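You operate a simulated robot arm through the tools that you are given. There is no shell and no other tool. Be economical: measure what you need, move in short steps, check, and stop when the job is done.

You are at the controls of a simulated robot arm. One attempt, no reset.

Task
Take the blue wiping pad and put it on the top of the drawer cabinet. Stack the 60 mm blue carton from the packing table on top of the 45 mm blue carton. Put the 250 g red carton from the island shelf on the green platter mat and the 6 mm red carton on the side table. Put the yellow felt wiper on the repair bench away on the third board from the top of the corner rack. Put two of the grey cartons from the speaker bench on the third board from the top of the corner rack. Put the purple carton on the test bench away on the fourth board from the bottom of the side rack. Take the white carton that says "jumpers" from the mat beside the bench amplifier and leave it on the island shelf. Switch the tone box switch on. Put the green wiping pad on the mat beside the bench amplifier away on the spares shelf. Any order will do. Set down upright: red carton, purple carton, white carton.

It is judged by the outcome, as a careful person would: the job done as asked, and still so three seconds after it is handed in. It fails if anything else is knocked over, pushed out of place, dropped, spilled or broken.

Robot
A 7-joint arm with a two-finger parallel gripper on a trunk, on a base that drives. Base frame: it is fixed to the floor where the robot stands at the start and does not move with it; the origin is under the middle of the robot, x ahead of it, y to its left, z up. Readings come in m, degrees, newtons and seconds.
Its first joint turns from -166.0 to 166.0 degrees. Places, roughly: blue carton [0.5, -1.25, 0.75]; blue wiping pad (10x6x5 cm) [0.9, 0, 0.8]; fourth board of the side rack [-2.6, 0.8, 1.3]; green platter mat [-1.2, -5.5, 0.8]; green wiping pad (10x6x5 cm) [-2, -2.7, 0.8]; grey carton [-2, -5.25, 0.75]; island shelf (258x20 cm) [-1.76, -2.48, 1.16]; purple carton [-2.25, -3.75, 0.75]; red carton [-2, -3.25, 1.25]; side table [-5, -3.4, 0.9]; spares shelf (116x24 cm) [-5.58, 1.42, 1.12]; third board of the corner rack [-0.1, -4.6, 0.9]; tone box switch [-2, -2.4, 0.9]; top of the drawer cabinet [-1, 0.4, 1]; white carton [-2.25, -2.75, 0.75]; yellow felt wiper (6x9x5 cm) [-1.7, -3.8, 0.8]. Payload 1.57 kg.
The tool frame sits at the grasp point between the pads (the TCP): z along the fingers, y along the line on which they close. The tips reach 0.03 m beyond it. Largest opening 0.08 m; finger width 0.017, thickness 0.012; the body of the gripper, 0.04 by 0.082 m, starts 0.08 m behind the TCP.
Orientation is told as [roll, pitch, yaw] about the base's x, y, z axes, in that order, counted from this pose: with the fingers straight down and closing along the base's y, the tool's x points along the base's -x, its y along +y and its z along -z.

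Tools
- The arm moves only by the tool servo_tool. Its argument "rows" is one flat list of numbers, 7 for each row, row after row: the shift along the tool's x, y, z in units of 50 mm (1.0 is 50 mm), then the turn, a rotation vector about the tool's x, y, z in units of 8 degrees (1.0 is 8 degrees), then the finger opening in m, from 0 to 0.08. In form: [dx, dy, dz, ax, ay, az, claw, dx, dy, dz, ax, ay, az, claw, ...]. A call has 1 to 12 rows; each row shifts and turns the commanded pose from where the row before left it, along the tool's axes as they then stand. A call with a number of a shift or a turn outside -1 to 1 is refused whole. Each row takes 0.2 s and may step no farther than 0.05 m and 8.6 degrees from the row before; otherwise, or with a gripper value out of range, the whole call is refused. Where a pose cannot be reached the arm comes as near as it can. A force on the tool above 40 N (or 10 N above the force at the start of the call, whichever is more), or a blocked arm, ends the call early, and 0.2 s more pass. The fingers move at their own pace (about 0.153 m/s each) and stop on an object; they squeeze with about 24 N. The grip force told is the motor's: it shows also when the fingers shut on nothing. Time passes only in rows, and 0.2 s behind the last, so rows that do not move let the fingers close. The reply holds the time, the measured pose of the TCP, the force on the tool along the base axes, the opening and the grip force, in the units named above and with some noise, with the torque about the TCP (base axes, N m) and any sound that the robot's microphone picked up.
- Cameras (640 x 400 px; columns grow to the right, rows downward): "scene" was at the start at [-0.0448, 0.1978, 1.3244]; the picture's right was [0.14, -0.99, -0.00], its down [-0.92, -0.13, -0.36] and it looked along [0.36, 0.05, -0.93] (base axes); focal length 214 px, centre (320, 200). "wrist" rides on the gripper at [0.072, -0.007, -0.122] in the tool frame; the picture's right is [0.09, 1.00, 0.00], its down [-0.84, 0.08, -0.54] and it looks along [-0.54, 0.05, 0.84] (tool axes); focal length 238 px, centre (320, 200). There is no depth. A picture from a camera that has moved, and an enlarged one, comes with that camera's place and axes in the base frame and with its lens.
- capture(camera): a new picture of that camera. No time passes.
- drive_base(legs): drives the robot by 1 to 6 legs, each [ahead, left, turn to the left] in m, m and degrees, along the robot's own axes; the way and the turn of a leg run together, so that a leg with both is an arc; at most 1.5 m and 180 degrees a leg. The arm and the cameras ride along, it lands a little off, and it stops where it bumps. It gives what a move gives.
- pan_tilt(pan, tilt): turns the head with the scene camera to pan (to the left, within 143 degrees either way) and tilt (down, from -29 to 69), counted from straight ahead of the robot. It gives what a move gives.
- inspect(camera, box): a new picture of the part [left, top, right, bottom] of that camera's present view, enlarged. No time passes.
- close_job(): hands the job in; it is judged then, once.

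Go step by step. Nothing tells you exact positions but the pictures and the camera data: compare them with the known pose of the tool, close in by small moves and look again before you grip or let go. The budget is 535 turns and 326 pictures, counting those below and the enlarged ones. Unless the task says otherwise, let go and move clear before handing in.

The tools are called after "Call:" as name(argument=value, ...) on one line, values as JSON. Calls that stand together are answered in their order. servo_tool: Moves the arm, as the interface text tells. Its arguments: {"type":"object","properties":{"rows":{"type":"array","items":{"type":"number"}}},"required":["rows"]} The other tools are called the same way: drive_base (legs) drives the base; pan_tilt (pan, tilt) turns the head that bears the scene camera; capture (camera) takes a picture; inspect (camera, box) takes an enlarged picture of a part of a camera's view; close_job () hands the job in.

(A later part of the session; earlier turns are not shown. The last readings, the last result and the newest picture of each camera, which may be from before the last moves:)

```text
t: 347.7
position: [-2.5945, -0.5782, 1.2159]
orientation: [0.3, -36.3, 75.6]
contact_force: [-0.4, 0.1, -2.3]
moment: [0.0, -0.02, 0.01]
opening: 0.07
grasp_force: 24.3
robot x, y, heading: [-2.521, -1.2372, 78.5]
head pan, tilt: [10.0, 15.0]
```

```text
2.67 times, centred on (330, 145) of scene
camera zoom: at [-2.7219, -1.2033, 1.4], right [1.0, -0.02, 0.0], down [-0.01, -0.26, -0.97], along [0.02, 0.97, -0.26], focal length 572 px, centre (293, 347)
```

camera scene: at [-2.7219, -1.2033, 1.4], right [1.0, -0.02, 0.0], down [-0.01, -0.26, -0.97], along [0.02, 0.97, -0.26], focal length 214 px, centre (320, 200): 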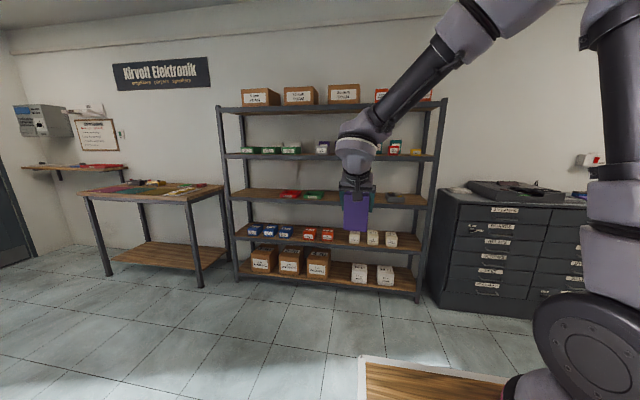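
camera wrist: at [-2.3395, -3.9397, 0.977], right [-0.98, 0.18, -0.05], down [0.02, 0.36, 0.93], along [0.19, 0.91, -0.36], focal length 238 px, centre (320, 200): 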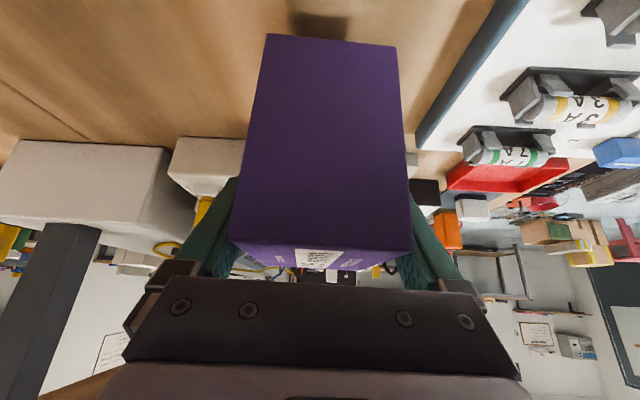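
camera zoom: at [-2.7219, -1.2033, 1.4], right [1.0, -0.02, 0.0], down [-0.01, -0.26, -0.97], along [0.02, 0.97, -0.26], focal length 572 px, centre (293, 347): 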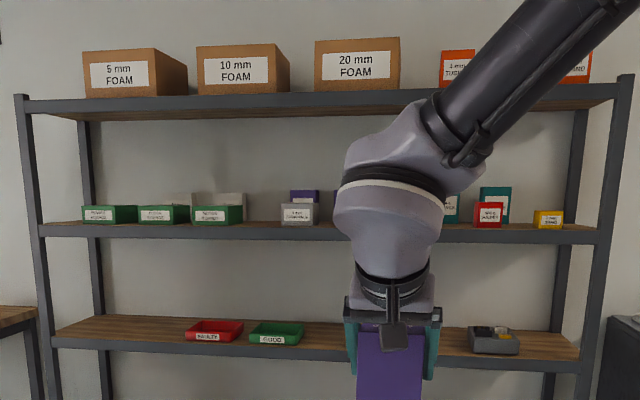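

Call:
drive_base(legs=[[0.5, 0, 0]])

Call:
pan_tilt(pan=0, tilt=0)

Call:
capture(camera="scene")

Call:
capture(camera="wrist")

```text
t: 350.6
position: [-2.4971, -0.094, 1.2174]
orientation: [0.2, -36.3, 75.5]
contact_force: [0.4, 0.1, -2.5]
moment: [0.02, -0.02, 0.01]
opening: 0.0699
grasp_force: 24.0
robot x, y, heading: [-2.4217, -0.753, 78.7]
head pan, tilt: [10.0, 15.0]
```

```text
t: 351.4
position: [-2.498, -0.0936, 1.218]
orientation: [0.2, -36.2, 75.4]
contact_force: [0.4, 0.3, -2.9]
moment: [-0.01, 0.0, -0.03]
opening: 0.0698
grasp_force: 24.3
robot x, y, heading: [-2.4204, -0.7521, 78.9]
head pan, tilt: [0.0, 0.0]
```

```text
154 pictures are left
camera scene: at [-2.6097, -0.7245, 1.4242], right [0.98, -0.2, 0.0], down [0.0, 0.0, -1.0], along [0.2, 0.98, 0.0], focal length 214 px, centre (320, 200)
```

scene: 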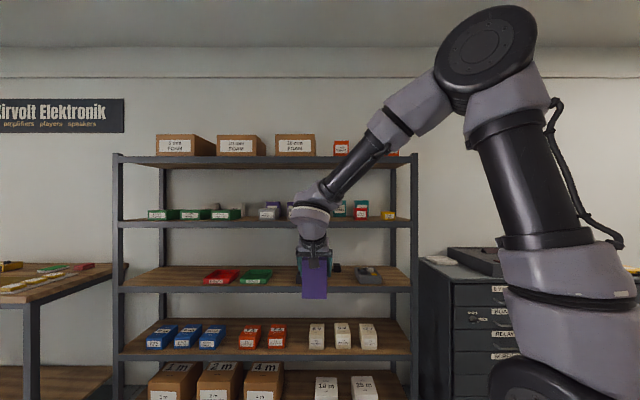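

```text
153 pictures are left
camera wrist: at [-2.5235, -0.2221, 1.2737], right [-0.98, 0.18, -0.05], down [0.02, 0.36, 0.93], along [0.18, 0.92, -0.36], focal length 238 px, centre (320, 200)
```

wrist: 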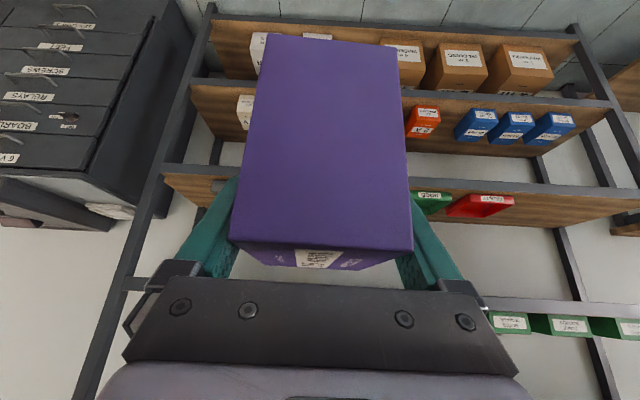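

Call:
inspect(camera="scene", box=[140, 150, 420, 230])

```text
2.29 times, centred on (280, 190) of scene
camera zoom: at [-2.6097, -0.7245, 1.4242], right [0.98, -0.2, 0.0], down [0.0, 0.0, -1.0], along [0.2, 0.98, 0.0], focal length 490 px, centre (411, 223)
```

zoom: 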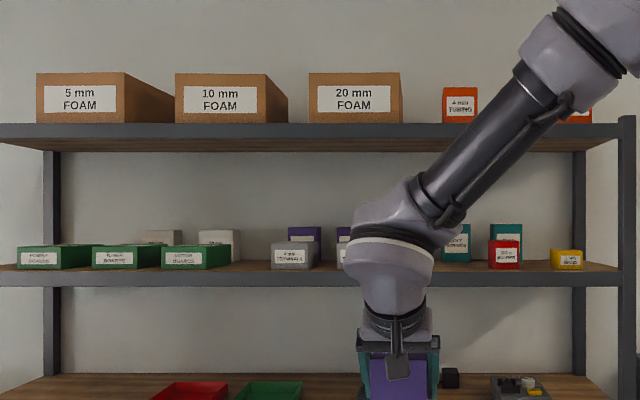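

Call:
servo_tool(rows=[0, 0.4, 0, 0, 0, 0, 0, 0, 0.7, 0, 0, 0, 0, 0, 0, 0.7, 0, 0, 0, 0, 0, 0, 0.7, 0, 0, 0, 0, 0, 0, 0.7, 0, 0, 0, 0, 0, 0, 0.7, 0, 0, 0, 0, 0, 0, 0.4, 0, 0, 0, 0, 0])

Call:
inspect(camera="scene", box=[140, 150, 420, 230])

```text
t: 353.0
position: [-2.7064, -0.0395, 1.2165]
orientation: [0.2, -36.2, 75.5]
contact_force: [0.5, 0.2, -2.4]
moment: [-0.01, -0.01, 0.0]
opening: 0.07
grasp_force: 24.1
robot x, y, heading: [-2.4229, -0.7518, 78.6]
head pan, tilt: [0.0, 0.0]
```

```text
2.29 times, centred on (280, 190) of scene
camera zoom: at [-2.6094, -0.7247, 1.4243], right [0.98, -0.2, 0.0], down [0.0, 0.0, -1.0], along [0.2, 0.98, 0.0], focal length 490 px, centre (411, 223)
```

zoom: 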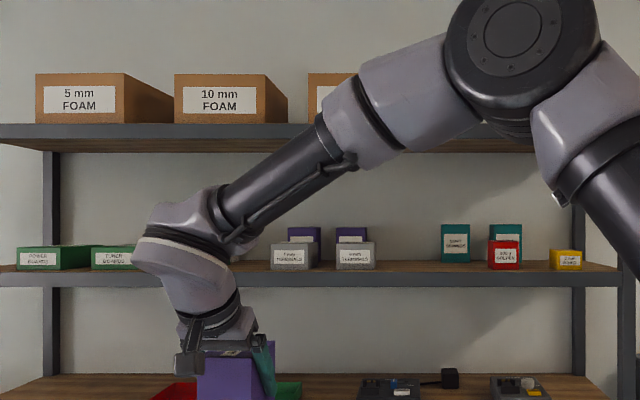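

The front space between the grey boxes and the teal ones is free (~(-2.34,0.64)). I raise, retract and align before driving closer.

Call:
servo_tool(rows=[0, -0.2, -0.3, -0.28, 0, -0.384, 0, 0.106, -0.45, -0.536, 0, 0, 0, 0, 0.106, -0.45, -0.536, 0, 0, 0, 0, 0.106, -0.45, -0.536, 0, 0, 0, 0, 0.106, -0.45, -0.536, 0, 0, 0, 0, 0.106, -0.45, -0.536, 0, 0, 0, 0, 0.106, -0.45, -0.536, 0, 0, 0, 0, 0.106, -0.45, -0.536, 0, 0, 0, 0, 0.106, -0.45, -0.536, 0, 0, 0, 0, 0.106, -0.45, -0.536, 0, 0, 0, 0, 0.1, -0.25, -0.3, 0, 0, 0, 0])

Call:
capture(camera="scene")

```text
t: 355.4
position: [-2.5212, -0.2813, 1.4062]
orientation: [0.1, -36.2, 79.4]
contact_force: [-0.1, 0.4, -2.1]
moment: [-0.02, 0.0, -0.01]
opening: 0.07
grasp_force: 24.0
robot x, y, heading: [-2.4192, -0.7566, 78.7]
head pan, tilt: [0.0, 0.0]
```

```text
150 pictures are left
camera scene: at [-2.6099, -0.7242, 1.4242], right [0.98, -0.2, 0.0], down [0.0, 0.0, -1.0], along [0.2, 0.98, 0.0], focal length 214 px, centre (320, 200)
```

scene: 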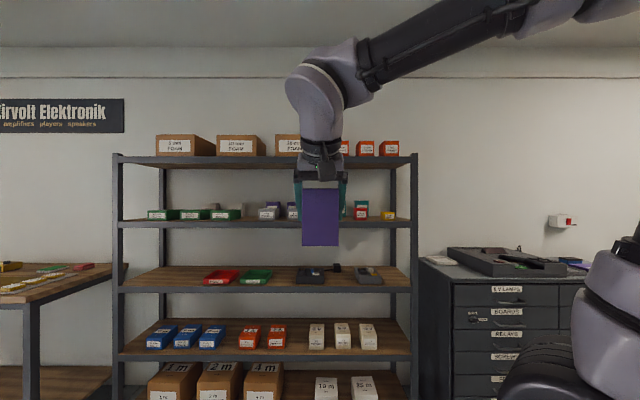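

Call:
drive_base(legs=[[0.57, 0, 0]])

Call:
capture(camera="scene")

Call:
capture(camera="wrist")

```text
t: 358.8
position: [-2.4099, 0.3079, 1.407]
orientation: [0.1, -36.3, 79.8]
contact_force: [-0.5, 0.1, -2.9]
moment: [-0.01, -0.03, 0.01]
opening: 0.0699
grasp_force: 24.0
robot x, y, heading: [-2.3061, -0.1633, 79.3]
head pan, tilt: [0.0, 0.0]
```

```text
149 pictures are left
camera scene: at [-2.4942, -0.136, 1.4242], right [0.98, -0.19, 0.0], down [0.0, 0.0, -1.0], along [0.19, 0.98, 0.0], focal length 214 px, centre (320, 200)
```

scene: 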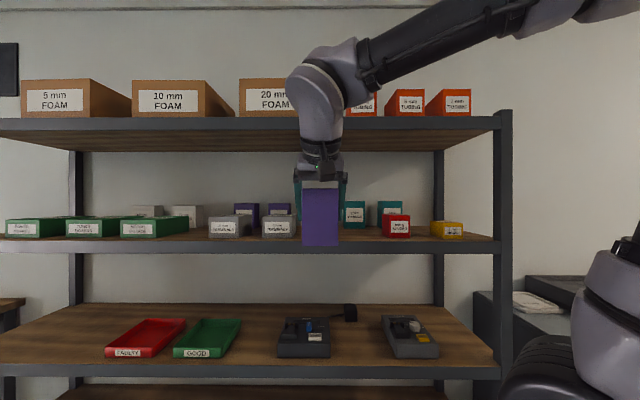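

```text
148 pictures are left
camera wrist: at [-2.4256, 0.1776, 1.4622], right [-0.99, 0.1, -0.05], down [-0.01, 0.36, 0.93], along [0.11, 0.93, -0.36], focal length 238 px, centre (320, 200)
```

wrist: 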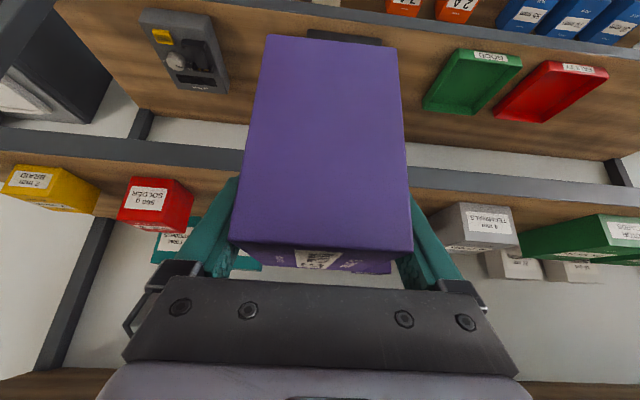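

Call:
servo_tool(rows=[0.12, -0.54, 0.16, 0, 0, 0, 0, -0.4, 0, 0.3, 0, 0, 0, 0, -0.65, 0, 0.47, 0, 0, 0, 0, -0.65, 0, 0.47, 0, 0, 0, 0, -0.65, 0, 0.47, 0, 0, 0, 0, -0.65, 0, 0.47, 0, 0, 0, 0, 0, 0, 0, 0, 0, 0, 0])

Call:
capture(camera="scene")

Call:
capture(camera="wrist")

```text
t: 360.4
position: [-2.3495, 0.4874, 1.397]
orientation: [0.3, -36.3, 79.9]
contact_force: [0.2, 0.4, -2.4]
moment: [0.0, 0.01, 0.04]
opening: 0.0699
grasp_force: 23.6
robot x, y, heading: [-2.3033, -0.1614, 79.1]
head pan, tilt: [0.0, 0.0]
```

```text
147 pictures are left
camera scene: at [-2.4942, -0.1362, 1.4242], right [0.98, -0.19, 0.0], down [0.0, 0.0, -1.0], along [0.19, 0.98, 0.0], focal length 214 px, centre (320, 200)
```

scene: 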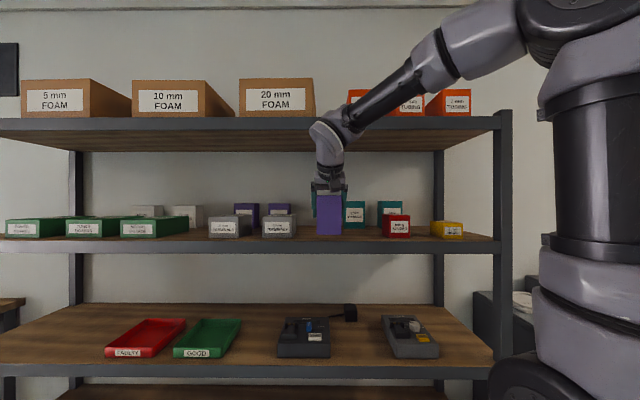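

```text
146 pictures are left
camera wrist: at [-2.3658, 0.3573, 1.4535], right [-0.99, 0.1, -0.05], down [-0.01, 0.36, 0.93], along [0.11, 0.93, -0.36], focal length 238 px, centre (320, 200)
```

wrist: 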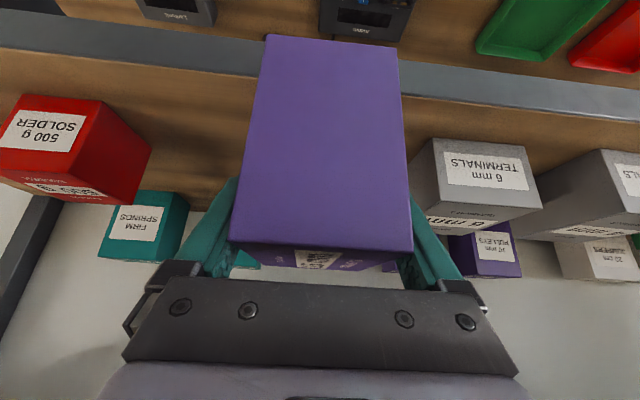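

Call:
servo_tool(rows=[0.16, -0.4, 0.2, 0, 0, 0, 0, 0, -0.4, 0, 0, 0, 0, 0, -0.5, 0, 0.37, 0, 0, 0, 0, -0.6, 0, 0.45, 0, 0, 0, 0, -0.6, 0, 0.45, 0, 0, 0, 0, -0.6, 0, 0.4, 0, 0, 0, 0, 0, 0, 0, 0, 0, 0, 0])

Call:
inspect(camera="scene", box=[200, 100, 460, 270])

Call:
capture(camera="wrist")

```text
t: 362.0
position: [-2.2861, 0.6213, 1.3847]
orientation: [0.2, -36.3, 80.0]
contact_force: [-0.6, 0.4, -1.4]
moment: [-0.01, 0.02, -0.01]
opening: 0.0696
grasp_force: 23.4
robot x, y, heading: [-2.3061, -0.1623, 78.9]
head pan, tilt: [0.0, 0.0]
```

```text
2.35 times, centred on (330, 185) of scene
camera zoom: at [-2.4942, -0.1361, 1.4242], right [0.98, -0.19, 0.0], down [0.0, 0.0, -1.0], along [0.19, 0.98, 0.0], focal length 505 px, centre (296, 235)
```

zoom: 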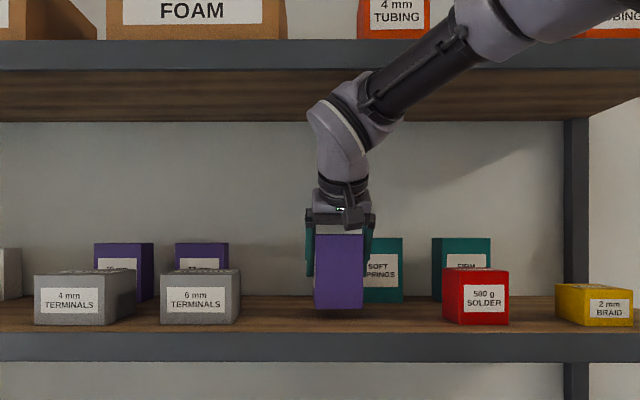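

```text
144 pictures are left
camera wrist: at [-2.3017, 0.4908, 1.4418], right [-0.99, 0.1, -0.05], down [-0.01, 0.36, 0.93], along [0.11, 0.93, -0.36], focal length 238 px, centre (320, 200)
```

wrist: 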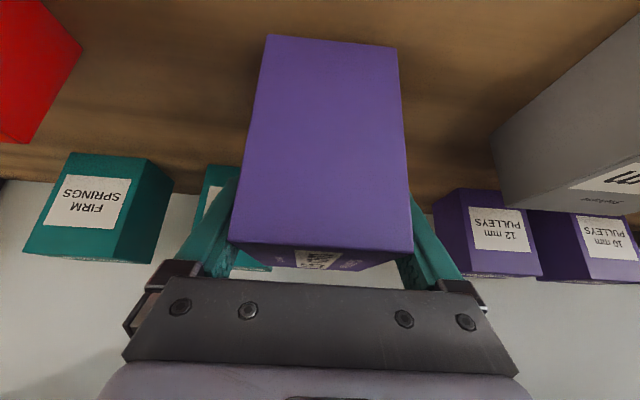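

Call:
servo_tool(rows=[0.1, 0, 0.14, 0, 0, 0, 0, 0.06, 0, 0.08, 0, 0, 0, 0, 0, 0, 0, 0, 0, 0, 0])

Call:
servo_tool(rows=[0.04, 0, 0.05, 0, 0, 0, 0, 0, 0, 0, 0, 0, 0, 0])

Call:
servo_tool(rows=[0.04, 0, 0.05, 0, 0, 0, 0, 0, 0, 0, 0, 0, 0, 0])

Call:
inspect(camera="scene", box=[280, 160, 380, 260])

```text
t: 362.8
position: [-2.2861, 0.6191, 1.3714]
orientation: [0.3, -36.3, 79.9]
contact_force: [0.0, -0.9, -1.2]
moment: [0.02, 0.01, 0.04]
opening: 0.0699
grasp_force: 24.4
robot x, y, heading: [-2.3078, -0.1638, 79.4]
head pan, tilt: [0.0, 0.0]
```

```text
t: 363.4
position: [-2.2862, 0.6182, 1.3694]
orientation: [0.2, -36.4, 79.9]
contact_force: [0.0, 2.1, 11.6]
moment: [-0.52, -0.32, 0.01]
opening: 0.0702
grasp_force: 23.7
robot x, y, heading: [-2.3036, -0.1631, 79.2]
head pan, tilt: [0.0, 0.0]
```

```text
t: 364.0
position: [-2.285, 0.6176, 1.3642]
orientation: [0.1, -36.5, 79.8]
contact_force: [0.8, 0.8, 20.7]
moment: [-0.14, -0.17, 0.22]
opening: 0.0699
grasp_force: 23.7
robot x, y, heading: [-2.304, -0.1615, 79.2]
head pan, tilt: [0.0, 0.0]
```

```text
4.00 times, centred on (330, 210) of scene
camera zoom: at [-2.4942, -0.1367, 1.4243], right [0.98, -0.19, 0.0], down [0.0, 0.0, -1.0], along [0.19, 0.98, 0.0], focal length 858 px, centre (280, 160)
```

zoom: 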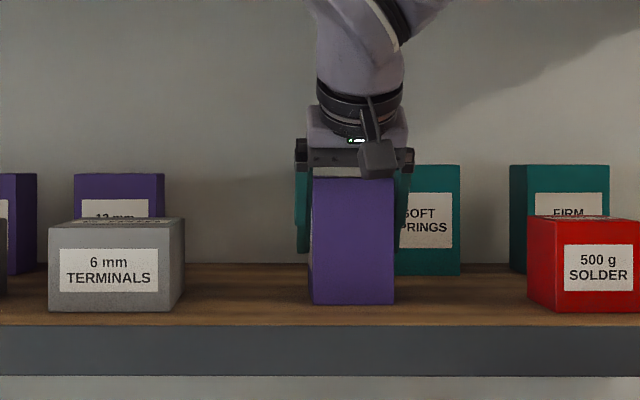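

Standing on the board. Release and withdraw along the tool axis.

Call:
servo_tool(rows=[-0.02, 0, -0.03, 0, 0, 0, 0.08, 0, 0, 0, 0, 0, 0, 0.08, 0, 0, 0, 0, 0, 0, 0.08, 0, 0, -0.3, 0, 0, 0, 0.08, 0, 0, -0.5, 0, 0, 0, 0.08, 0, 0, -0.5, 0, 0, 0, 0.08])

Call:
inspect(camera="scene", box=[280, 130, 400, 260])

Call:
capture(camera="wrist")

```text
t: 365.4
position: [-2.2945, 0.5773, 1.4182]
orientation: [0.3, -36.2, 79.8]
contact_force: [0.1, 0.8, -0.8]
moment: [0.0, 0.02, 0.0]
opening: 0.0798
grasp_force: 0.1
robot x, y, heading: [-2.307, -0.1621, 79.1]
head pan, tilt: [0.0, 0.0]
```

```text
3.08 times, centred on (340, 195) of scene
camera zoom: at [-2.4942, -0.1358, 1.4242], right [0.98, -0.19, 0.0], down [0.0, 0.0, -1.0], along [0.19, 0.98, 0.0], focal length 660 px, centre (258, 215)
```

zoom: 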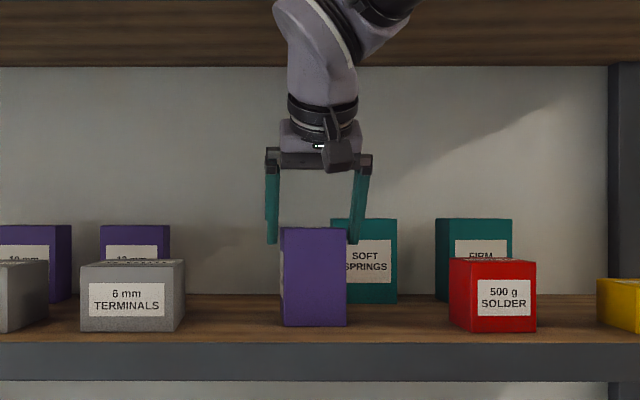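

```text
141 pictures are left
camera wrist: at [-2.3106, 0.448, 1.4739], right [-0.99, 0.1, -0.05], down [-0.01, 0.36, 0.93], along [0.11, 0.93, -0.36], focal length 238 px, centre (320, 200)
```

wrist: 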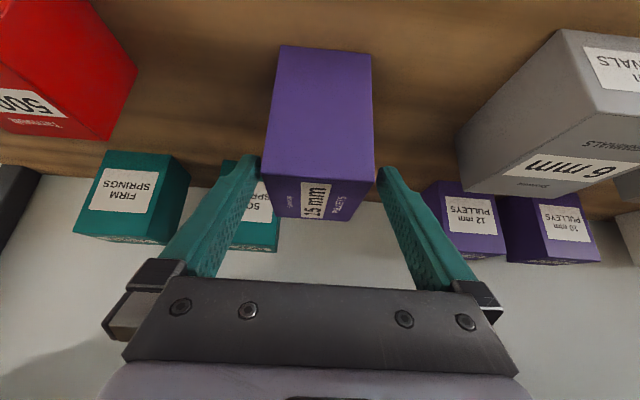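

Call:
servo_tool(rows=[0.67, 0, -0.49, 0, 0, 0, 0.08, 0.67, 0, -0.49, 0, 0, 0, 0.08, 0.67, 0, -0.49, 0, 0, 0, 0.08, 0.67, 0, -0.49, 0, 0, 0, 0.08, 0.67, 0, -0.49, 0, 0, 0, 0.08])

Call:
drive_base(legs=[[-1.0, 0, 0]])

Call:
servo_tool(rows=[0, 0, 0, 0, 0.9, 0, 0.08, 0, 0, 0, 0, 0.9, 0, 0.08, 0, 0, 0, 0, 0.9, 0, 0.08, 0, 0, 0, 0, 0.9, 0, 0.08, 0, 0, 0, 0, 0.92, 0, 0.08, 0, 0, 0.9, 0, 0, 0, 0.08, 0, 0, 0.9, 0, 0, 0, 0.08, 0, 0, 0.9, 0, 0, 0, 0.08, 0, 0, 0.9, 0, 0, 0, 0.08])

Call:
pan_tilt(pan=-130, tilt=25)

Call:
capture(camera="scene")

Call:
pan_tilt(pan=130, tilt=15)

Call:
capture(camera="scene")

```text
t: 366.6
position: [-2.3304, 0.3742, 1.4151]
orientation: [0.2, -36.2, 79.7]
contact_force: [0.3, 1.2, -0.6]
moment: [-0.05, -0.03, -0.02]
opening: 0.0799
grasp_force: 0.0
robot x, y, heading: [-2.3085, -0.1627, 79.1]
head pan, tilt: [0.0, 0.0]
```

```text
t: 371.8
position: [-2.523, -0.6233, 1.4166]
orientation: [0.2, -36.3, 80.3]
contact_force: [-0.2, 0.4, 0.1]
moment: [-0.01, -0.02, -0.01]
opening: 0.08
grasp_force: 0.0
robot x, y, heading: [-2.4931, -1.1627, 79.5]
head pan, tilt: [0.0, 0.0]
```

```text
t: 373.8
position: [-2.5225, -0.6215, 1.2371]
orientation: [0.2, 0.0, 80.4]
contact_force: [-0.7, 0.3, -0.4]
moment: [0.02, 0.01, -0.03]
opening: 0.08
grasp_force: 0.0
robot x, y, heading: [-2.4902, -1.1632, 79.6]
head pan, tilt: [0.0, 0.0]
```

```text
t: 375.9
position: [-2.523, -0.6222, 1.238]
orientation: [0.2, -0.1, 80.4]
contact_force: [0.6, 0.0, -0.1]
moment: [0.0, 0.0, -0.01]
opening: 0.0801
grasp_force: 0.1
robot x, y, heading: [-2.4932, -1.159, 79.9]
head pan, tilt: [-130.0, 25.0]
```

```text
140 pictures are left
camera scene: at [-2.6382, -1.295, 1.3839], right [-0.77, -0.64, 0.0], down [-0.27, 0.33, -0.91], along [0.58, -0.7, -0.42], focal length 214 px, centre (320, 200)
```

scene: 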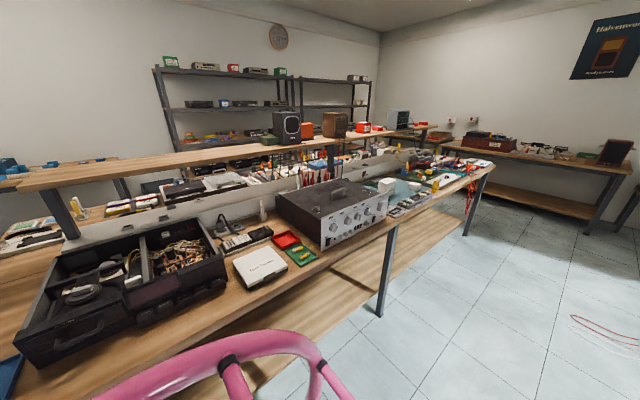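

```text
t: 379.6
position: [-2.5231, -0.6221, 1.2376]
orientation: [0.2, -0.1, 80.4]
contact_force: [-1.2, 0.2, 1.1]
moment: [-0.01, -0.02, 0.01]
opening: 0.0799
grasp_force: 0.1
robot x, y, heading: [-2.4918, -1.1606, 79.9]
head pan, tilt: [130.0, 15.0]
```

```text
139 pictures are left
camera scene: at [-2.7783, -1.2703, 1.4001], right [-0.49, 0.87, 0.0], down [0.22, 0.13, -0.97], along [-0.84, -0.48, -0.26], focal length 214 px, centre (320, 200)
```

scene: 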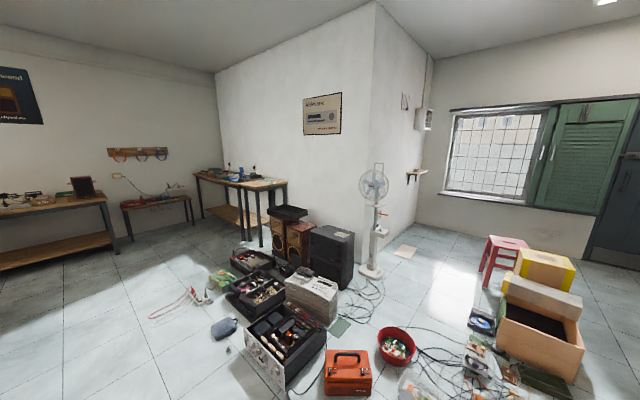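

Call:
pan_tilt(pan=-130, tilt=20)

Call:
inspect(camera="scene", box=[260, 80, 440, 190])

Call:
inspect(camera="scene", box=[340, 150, 500, 250])

```text
t: 383.2
position: [-2.523, -0.6224, 1.238]
orientation: [0.2, -0.1, 80.4]
contact_force: [-0.2, -0.3, 0.6]
moment: [-0.02, 0.0, -0.01]
opening: 0.0801
grasp_force: 0.0
robot x, y, heading: [-2.4945, -1.1577, 79.6]
head pan, tilt: [-130.0, 20.0]
```

```text
3.56 times, centred on (350, 135) of scene
camera zoom: at [-2.6376, -1.2958, 1.3919], right [-0.77, -0.64, 0.0], down [-0.22, 0.26, -0.94], along [0.6, -0.72, -0.34], focal length 763 px, centre (213, 431)
```

zoom: 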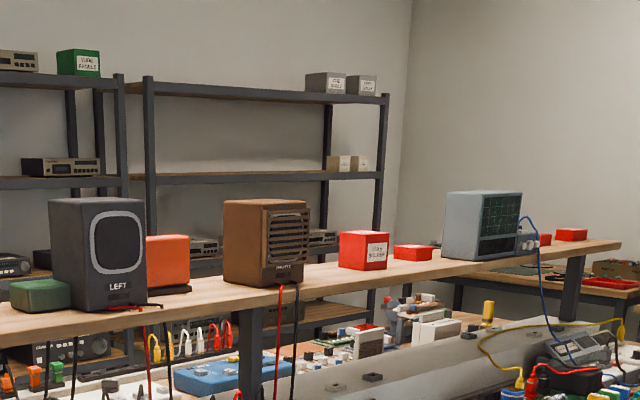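

```text
4.00 times, centred on (420, 200) of scene
camera zoom: at [-2.6376, -1.2958, 1.3919], right [-0.77, -0.64, 0.0], down [-0.22, 0.26, -0.94], along [0.6, -0.72, -0.34], focal length 858 px, centre (-80, 200)
```

zoom: 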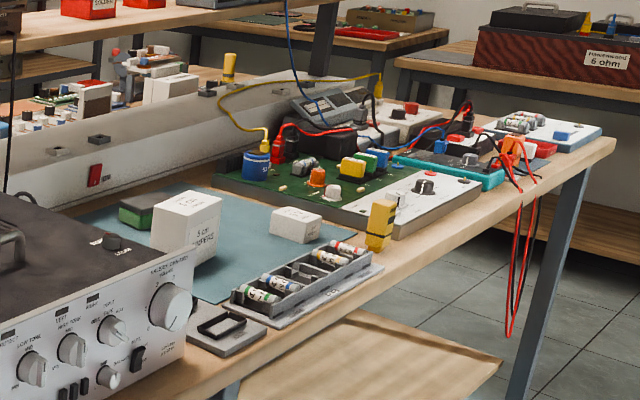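

The mat holds the green pad and white "jumpers" cartons; a red rocker switch is on the box behind. I back down the corridor and turn to face it.

Call:
drive_base(legs=[[0, 0.12, 0], [-1.45, 0, 0], [0, 0.1, 0], [0, 0, -90]])

Call:
pan_tilt(pan=0, tilt=30)

Call:
capture(camera="scene")

```text
t: 395.9
position: [-2.4352, -2.5412, 1.238]
orientation: [0.2, -0.2, -11.7]
contact_force: [0.6, -0.5, -0.2]
moment: [0.01, 0.0, 0.03]
opening: 0.08
grasp_force: 0.0
robot x, y, heading: [-2.9772, -2.5517, -12.6]
head pan, tilt: [-130.0, 20.0]
```

```text
t: 398.0
position: [-2.4348, -2.5413, 1.2382]
orientation: [0.2, -0.1, -11.7]
contact_force: [0.7, 0.0, 0.7]
moment: [-0.02, 0.01, -0.01]
opening: 0.0797
grasp_force: 0.0
robot x, y, heading: [-2.9757, -2.5522, -12.4]
head pan, tilt: [0.0, 30.0]
```

```text
136 pictures are left
camera scene: at [-2.943, -2.3639, 1.3759], right [-0.22, -0.98, 0.0], down [-0.49, 0.11, -0.87], along [0.85, -0.19, -0.5], focal length 214 px, centre (320, 200)
```

scene: 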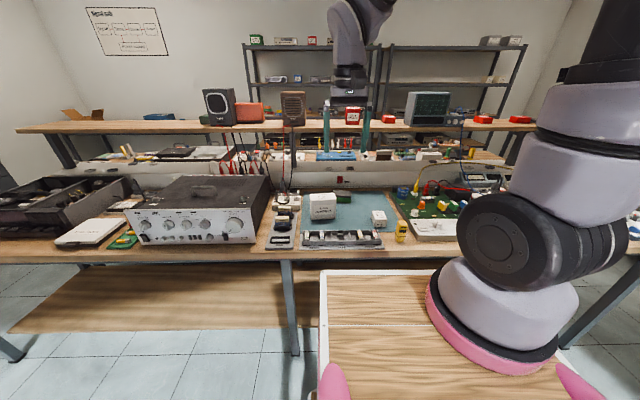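

Call:
inspect(camera="scene", box=[240, 150, 440, 260])

Call:
inspect(camera="scene", box=[190, 80, 540, 190])

```text
3.20 times, centred on (340, 205) of scene
camera zoom: at [-2.943, -2.3639, 1.3759], right [-0.22, -0.98, 0.0], down [-0.49, 0.11, -0.87], along [0.85, -0.19, -0.5], focal length 686 px, centre (256, 184)
```

zoom: 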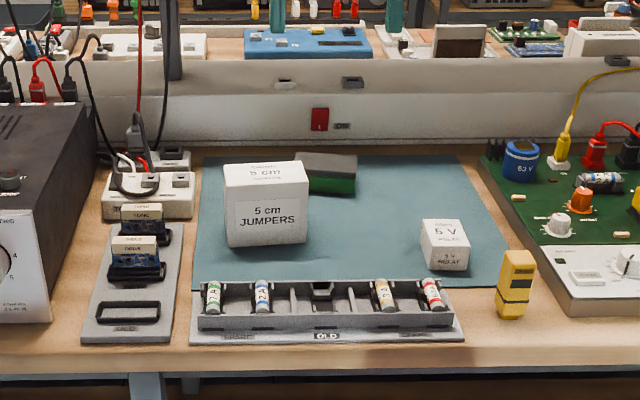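

```text
1.83 times, centred on (365, 135) of scene
camera zoom: at [-2.943, -2.3639, 1.3759], right [-0.22, -0.98, 0.0], down [-0.49, 0.11, -0.87], along [0.85, -0.19, -0.5], focal length 392 px, centre (238, 319)
```

zoom: 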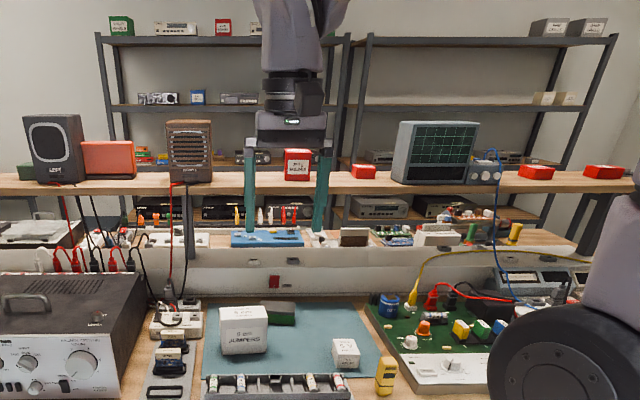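

Call:
inspect(camera="scene", box=[240, 160, 320, 220])

Call:
inspect(camera="scene", box=[300, 165, 380, 210])

Call:
pan_tilt(pan=30, tilt=30)

Call:
inspect(camera="scene", box=[160, 120, 480, 300])

```text
6.67 times, centred on (280, 190) of scene
camera zoom: at [-2.943, -2.3639, 1.3759], right [-0.22, -0.98, 0.0], down [-0.49, 0.11, -0.87], along [0.85, -0.19, -0.5], focal length 1430 px, centre (587, 267)
```

zoom: 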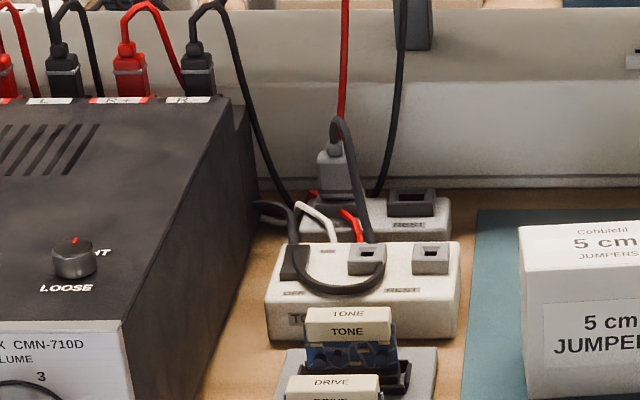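

```text
8.00 times, centred on (340, 188) of scene
camera zoom: at [-2.943, -2.3639, 1.3759], right [-0.22, -0.98, 0.0], down [-0.49, 0.11, -0.87], along [0.85, -0.19, -0.5], focal length 1716 px, centre (160, 300)
```

zoom: 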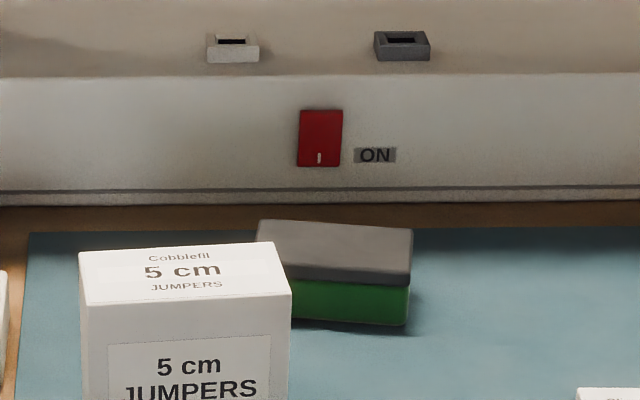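

```text
t: 398.9
position: [-2.4355, -2.5407, 1.2379]
orientation: [0.2, -0.1, -11.7]
contact_force: [-0.8, 0.6, -0.1]
moment: [-0.01, 0.01, 0.0]
opening: 0.0802
grasp_force: 0.0
robot x, y, heading: [-2.9757, -2.5504, -12.8]
head pan, tilt: [30.0, 30.0]
```

```text
2.00 times, centred on (320, 210) of scene
camera zoom: at [-2.945, -2.3172, 1.3759], right [0.3, -0.95, 0.0], down [-0.48, -0.15, -0.87], along [0.83, 0.26, -0.5], focal length 429 px, centre (320, 180)
```

zoom: 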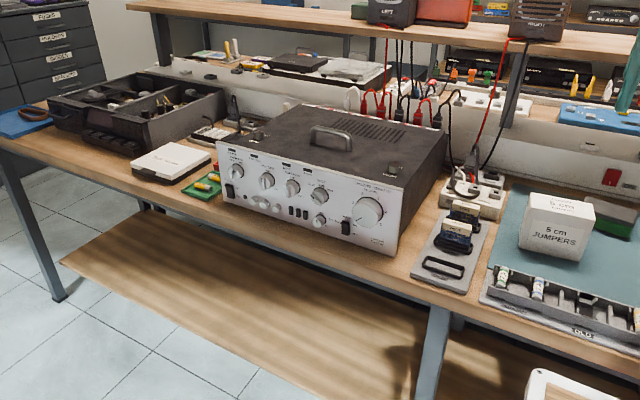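

The "tone box" is probably the white box beside the amplifier labelled "TO…". I bring the wrist camera over it.

Call:
servo_tool(rows=[-0.4, 0.62, 0.4, 0, 0, 0, 0.08, -0.4, 0.62, 0.4, 0, 0, 0, 0.08, -0.4, 0.62, 0.4, 0, 0, 0, 0.08, -0.4, 0.62, 0.4, 0, 0, 0, 0.08, -0.4, 0.62, 0.4, 0, 0, 0, 0.08, -0.4, 0.62, 0.4, 0, 0, 0, 0.08])

Call:
capture(camera="wrist")

```text
t: 400.3
position: [-2.2789, -2.3808, 1.1207]
orientation: [0.2, -0.2, -11.8]
contact_force: [-0.5, -1.3, 0.7]
moment: [0.02, -0.01, -0.01]
opening: 0.0798
grasp_force: 0.0
robot x, y, heading: [-2.9736, -2.555, -12.7]
head pan, tilt: [30.0, 30.0]
```

```text
130 pictures are left
camera wrist: at [-2.3523, -2.3731, 1.2421], right [0.11, 0.99, 0.0], down [0.83, -0.1, 0.54], along [0.54, -0.06, -0.84], focal length 238 px, centre (320, 200)
```

wrist: 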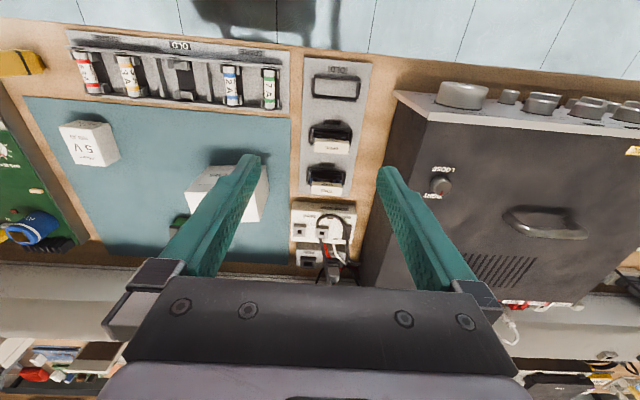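

Call:
inspect(camera="wrist", box=[280, 140, 380, 280])

```text
2.86 times, centred on (330, 210) of wrist
camera zoom: at [-2.3523, -2.3731, 1.2421], right [0.11, 0.99, 0.0], down [0.83, -0.1, 0.54], along [0.54, -0.06, -0.84], focal length 681 px, centre (291, 171)
```

zoom: 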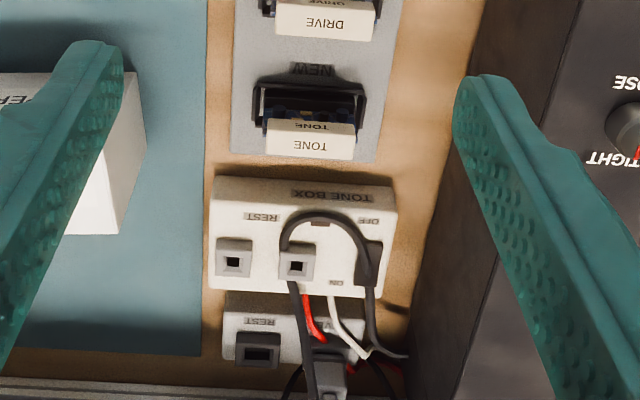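

Call:
inspect(camera="wrist", box=[325, 195, 365, 250])

Call:
pan_tilt(pan=0, tilt=30)

Call:
inspect(camera="scene", box=[265, 190, 305, 220])

```text
7.27 times, centred on (345, 222) of wrist
camera zoom: at [-2.3523, -2.3731, 1.2421], right [0.11, 0.99, 0.0], down [0.83, -0.1, 0.54], along [0.54, -0.06, -0.84], focal length 1734 px, centre (138, 36)
```

zoom: 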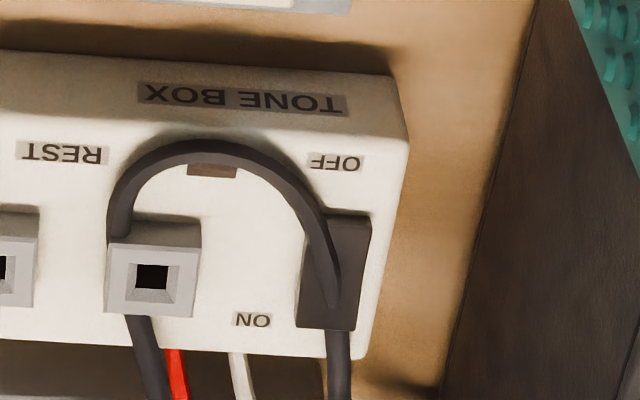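

```text
t: 401.3
position: [-2.2803, -2.3792, 1.12]
orientation: [0.2, -0.1, -11.7]
contact_force: [-0.3, 0.0, 0.2]
moment: [0.0, -0.01, 0.01]
opening: 0.0796
grasp_force: 0.0
robot x, y, heading: [-2.9775, -2.5556, -12.7]
head pan, tilt: [0.0, 30.0]
```

```text
13.33 times, centred on (285, 205) of scene
camera zoom: at [-2.9429, -2.3637, 1.3759], right [-0.22, -0.98, 0.0], down [-0.49, 0.11, -0.87], along [0.85, -0.19, -0.5], focal length 2860 px, centre (787, 133)
```

zoom: 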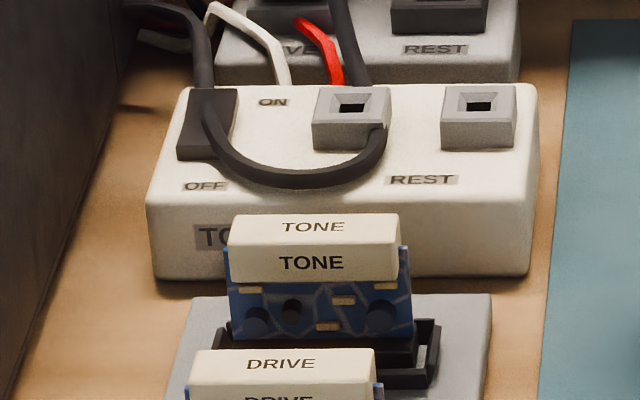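

The tone box has a black rocker between "OFF" (near) and "ON" (far). I move in closer with closed fingers to see its state.

Call:
servo_tool(rows=[-0.7, 0.1, 0.5, 0, 0, 0, 0, -0.7, 0.1, 0.5, 0, 0, 0, 0, -0.6, 0.1, 0.5, 0, 0, 0, 0, 0, 0, 0, 0, 0, 0, 0])

Call:
inspect(camera="wrist", box=[220, 100, 420, 260])

```text
t: 402.3
position: [-2.18, -2.3877, 1.0429]
orientation: [0.2, 0.0, -11.8]
contact_force: [0.3, 0.0, 1.2]
moment: [0.0, 0.0, -0.02]
opening: 0.0
grasp_force: 20.9
robot x, y, heading: [-2.9728, -2.5535, -12.5]
head pan, tilt: [0.0, 30.0]
```

```text
2.50 times, centred on (320, 180) of wrist
camera zoom: at [-2.2519, -2.3798, 1.1651], right [0.11, 0.99, 0.0], down [0.83, -0.1, 0.54], along [0.54, -0.06, -0.84], focal length 596 px, centre (320, 250)
```

zoom: 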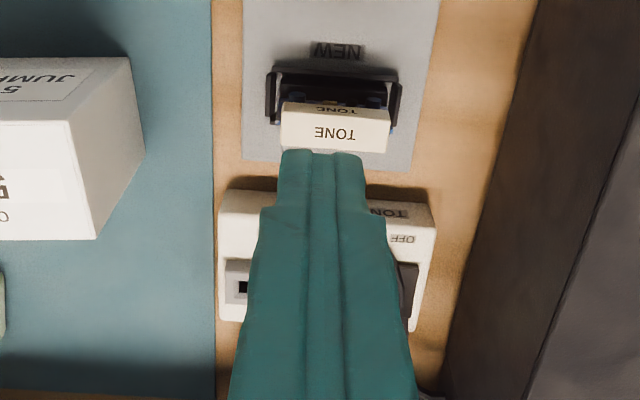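

Call:
servo_tool(rows=[0, 0, 0, 0, 0, 0, 0.08, 0, 0, 0, 0, 0, 0, 0.08])

Call:
inspect(camera="wrist", box=[270, 150, 390, 260])

```text
t: 402.9
position: [-2.1793, -2.3873, 1.0427]
orientation: [0.2, -0.1, -11.7]
contact_force: [-0.8, -0.4, -0.1]
moment: [0.0, 0.01, -0.02]
opening: 0.08
grasp_force: 0.0
robot x, y, heading: [-2.9768, -2.5507, -12.4]
head pan, tilt: [0.0, 30.0]
```

```text
3.64 times, centred on (330, 205) of wrist
camera zoom: at [-2.252, -2.3798, 1.1651], right [0.11, 0.99, 0.0], down [0.83, -0.1, 0.54], along [0.54, -0.06, -0.84], focal length 867 px, centre (284, 182)
```

zoom: 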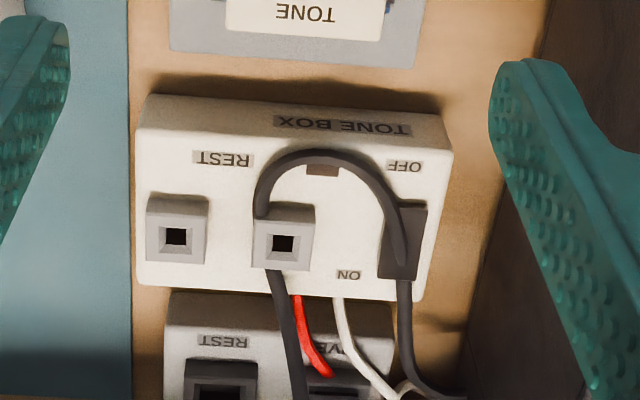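

The rocker's far (ON) end appears raised. I close the fingers, tilt slightly, and hover above its far end at about (-2.015,-2.357).

Call:
servo_tool(rows=[0, 0, 0, 0, -1, 0, 0, 0, 0, 0, 0, -1, 0, 0, -0.7, 0.31, 0.2, 0, 0, 0, 0, -0.7, 0.31, 0.2, 0, 0, 0, 0, -0.7, 0.31, 0.2, 0, 0, 0, 0, -0.67, 0.31, 0.2, 0, 0, 0, 0, 0.2, 0, 0.7, 0, 0, 0, 0, 0, 0, 0, 0, 0, 0, 0])

Call:
capture(camera="wrist")

Call:
inspect(camera="scene", box=[240, 150, 340, 230])

```text
t: 404.7
position: [-2.0226, -2.3582, 1.0079]
orientation: [0.1, -16.1, -11.8]
contact_force: [-0.4, -0.4, -1.6]
moment: [0.01, -0.02, -0.02]
opening: 0.0002
grasp_force: 21.6
robot x, y, heading: [-2.9742, -2.5533, -12.5]
head pan, tilt: [0.0, 30.0]
```

```text
124 pictures are left
camera wrist: at [-2.1245, -2.3444, 1.1051], right [0.12, 0.99, -0.02], down [0.66, -0.06, 0.75], along [0.75, -0.1, -0.66], focal length 238 px, centre (320, 200)
```

wrist: 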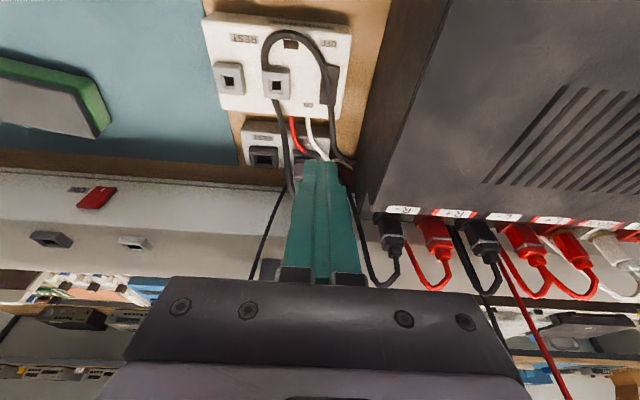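

```text
5.00 times, centred on (290, 190) of scene
camera zoom: at [-2.943, -2.3638, 1.3759], right [-0.22, -0.98, 0.0], down [-0.49, 0.11, -0.87], along [0.85, -0.19, -0.5], focal length 1072 px, centre (470, 250)
```

zoom: 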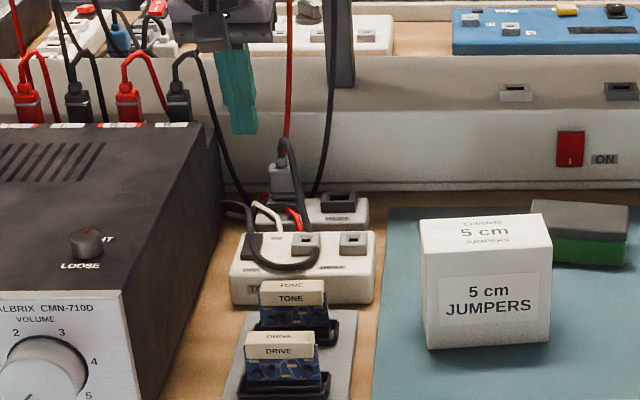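

Call:
servo_tool(rows=[0.2, 0.12, 0.7, 0, 0, 0, 0, 0.24, 0, 0.84, 0, 0, 0, 0, 0, 0, 0, 0, 0, 0, 0])

Call:
capture(camera="wrist")

Call:
inspect(camera="scene", box=[260, 170, 320, 220])

```text
t: 405.5
position: [-2.0207, -2.3493, 0.9257]
orientation: [0.2, -16.1, -11.8]
contact_force: [1.1, 0.3, 0.8]
moment: [0.03, 0.0, -0.02]
opening: 0.0
grasp_force: 21.5
robot x, y, heading: [-2.9748, -2.5525, -12.6]
head pan, tilt: [0.0, 30.0]
```

```text
122 pictures are left
camera wrist: at [-2.1231, -2.3355, 1.0231], right [0.12, 0.99, -0.02], down [0.65, -0.06, 0.75], along [0.75, -0.1, -0.66], focal length 238 px, centre (320, 200)
```

wrist: 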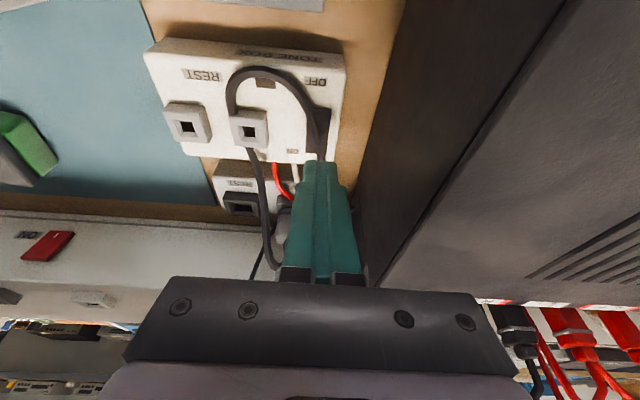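

```text
8.00 times, centred on (290, 195) of scene
camera zoom: at [-2.943, -2.3638, 1.3759], right [-0.22, -0.98, 0.0], down [-0.49, 0.11, -0.87], along [0.85, -0.19, -0.5], focal length 1716 px, centre (560, 240)
```

zoom: 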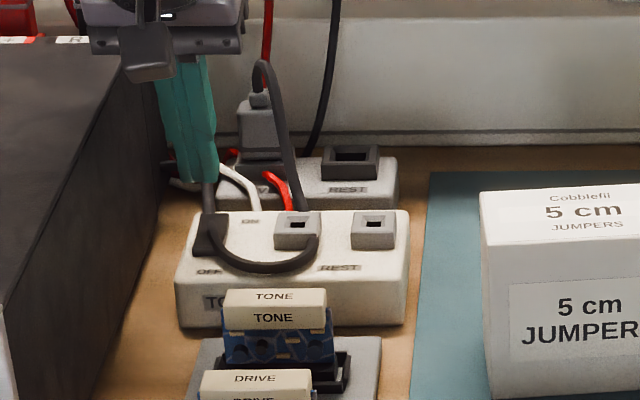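

Call:
servo_tool(rows=[0.055, 0, 0.19, 0, 0, 0, 0, 0.03, 0, 0.1, 0, 0, 0, 0, 0, 0, 0, 0, 0, 0, 0])

Call:
servo_tool(rows=[0.03, 0, 0.1, 0, 0, 0, 0, 0, 0, 0, 0, 0, 0, 0])

Call:
servo_tool(rows=[0.03, 0, 0.1, 0, 0, 0, 0, 0, 0, 0, 0, 0, 0, 0])

Call:
inspect(camera="wrist", box=[200, 30, 400, 190])

```text
t: 406.3
position: [-2.0219, -2.3496, 0.9115]
orientation: [0.2, -16.1, -11.8]
contact_force: [0.1, -0.6, 0.5]
moment: [-0.02, 0.03, -0.02]
opening: 0.0001
grasp_force: 21.6
robot x, y, heading: [-2.9779, -2.5484, -12.4]
head pan, tilt: [0.0, 30.0]
```

```text
t: 406.9
position: [-2.0224, -2.3508, 0.9068]
orientation: [0.2, -16.1, -11.8]
contact_force: [-0.5, 0.0, -0.2]
moment: [0.0, -0.06, -0.01]
opening: 0.0
grasp_force: 21.2
robot x, y, heading: [-2.9752, -2.5538, -12.4]
head pan, tilt: [0.0, 30.0]
```

```text
t: 407.5
position: [-2.0241, -2.35, 0.9012]
orientation: [0.1, -16.1, -11.8]
contact_force: [0.6, -0.2, -0.3]
moment: [-0.01, -0.01, 0.05]
opening: 0.0001
grasp_force: 21.4
robot x, y, heading: [-2.9748, -2.5497, -12.6]
head pan, tilt: [0.0, 30.0]
```

```text
2.50 times, centred on (300, 110) of wrist
camera zoom: at [-2.1255, -2.3364, 0.9987], right [0.12, 0.99, -0.02], down [0.66, -0.06, 0.75], along [0.75, -0.1, -0.66], focal length 596 px, centre (370, 425)
```

zoom: 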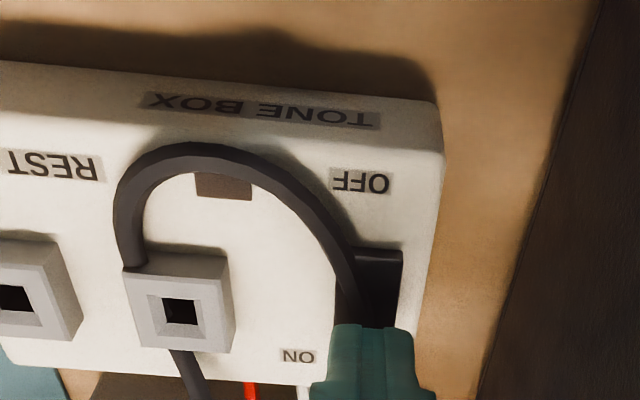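

Call:
servo_tool(rows=[0.03, 0, 0.1, 0, 0, 0, 0, 0, 0, 0, 0, 0, 0, 0])

Call:
servo_tool(rows=[0.03, 0, 0.1, 0, 0, 0, 0, 0, 0, 0, 0, 0, 0, 0])

Call:
inspect(camera="wrist", box=[200, 30, 400, 190])

Call:
inspect(camera="scene", box=[265, 180, 305, 210])

```text
t: 408.1
position: [-2.0238, -2.351, 0.8954]
orientation: [0.1, -16.2, -11.8]
contact_force: [0.6, 0.1, 0.0]
moment: [-0.02, 0.01, -0.01]
opening: 0.0
grasp_force: 21.4
robot x, y, heading: [-2.9747, -2.5507, -12.8]
head pan, tilt: [0.0, 30.0]
```

```text
t: 408.7
position: [-2.0238, -2.3505, 0.895]
orientation: [0.3, -16.4, -11.7]
contact_force: [-8.8, -2.7, 30.3]
moment: [-0.04, 0.27, -0.26]
opening: 0.0
grasp_force: 21.5
robot x, y, heading: [-2.976, -2.5541, -12.5]
head pan, tilt: [0.0, 30.0]
```

```text
2.50 times, centred on (300, 110) of wrist
camera zoom: at [-2.1258, -2.3368, 0.9923], right [0.12, 0.99, -0.02], down [0.65, -0.06, 0.76], along [0.75, -0.1, -0.65], focal length 596 px, centre (370, 425)
```

zoom: 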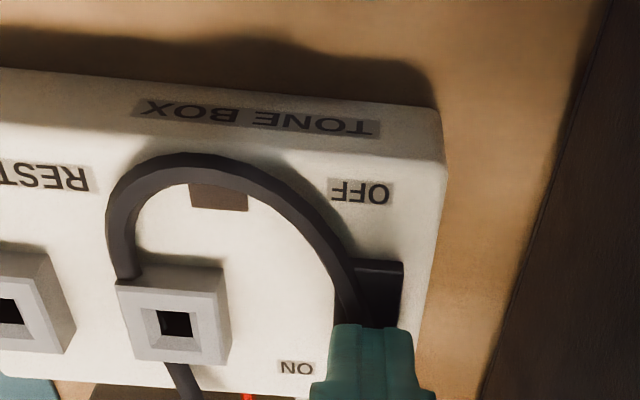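

```text
13.33 times, centred on (285, 195) of scene
camera zoom: at [-2.9446, -2.3642, 1.376], right [-0.22, -0.98, 0.0], down [-0.49, 0.11, -0.87], along [0.85, -0.19, -0.5], focal length 2860 px, centre (787, 267)
```

zoom: 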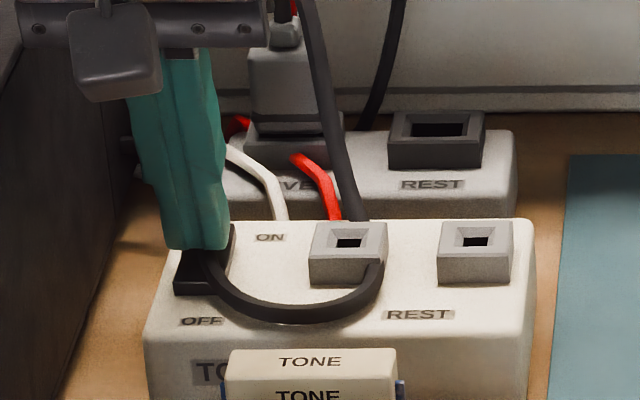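

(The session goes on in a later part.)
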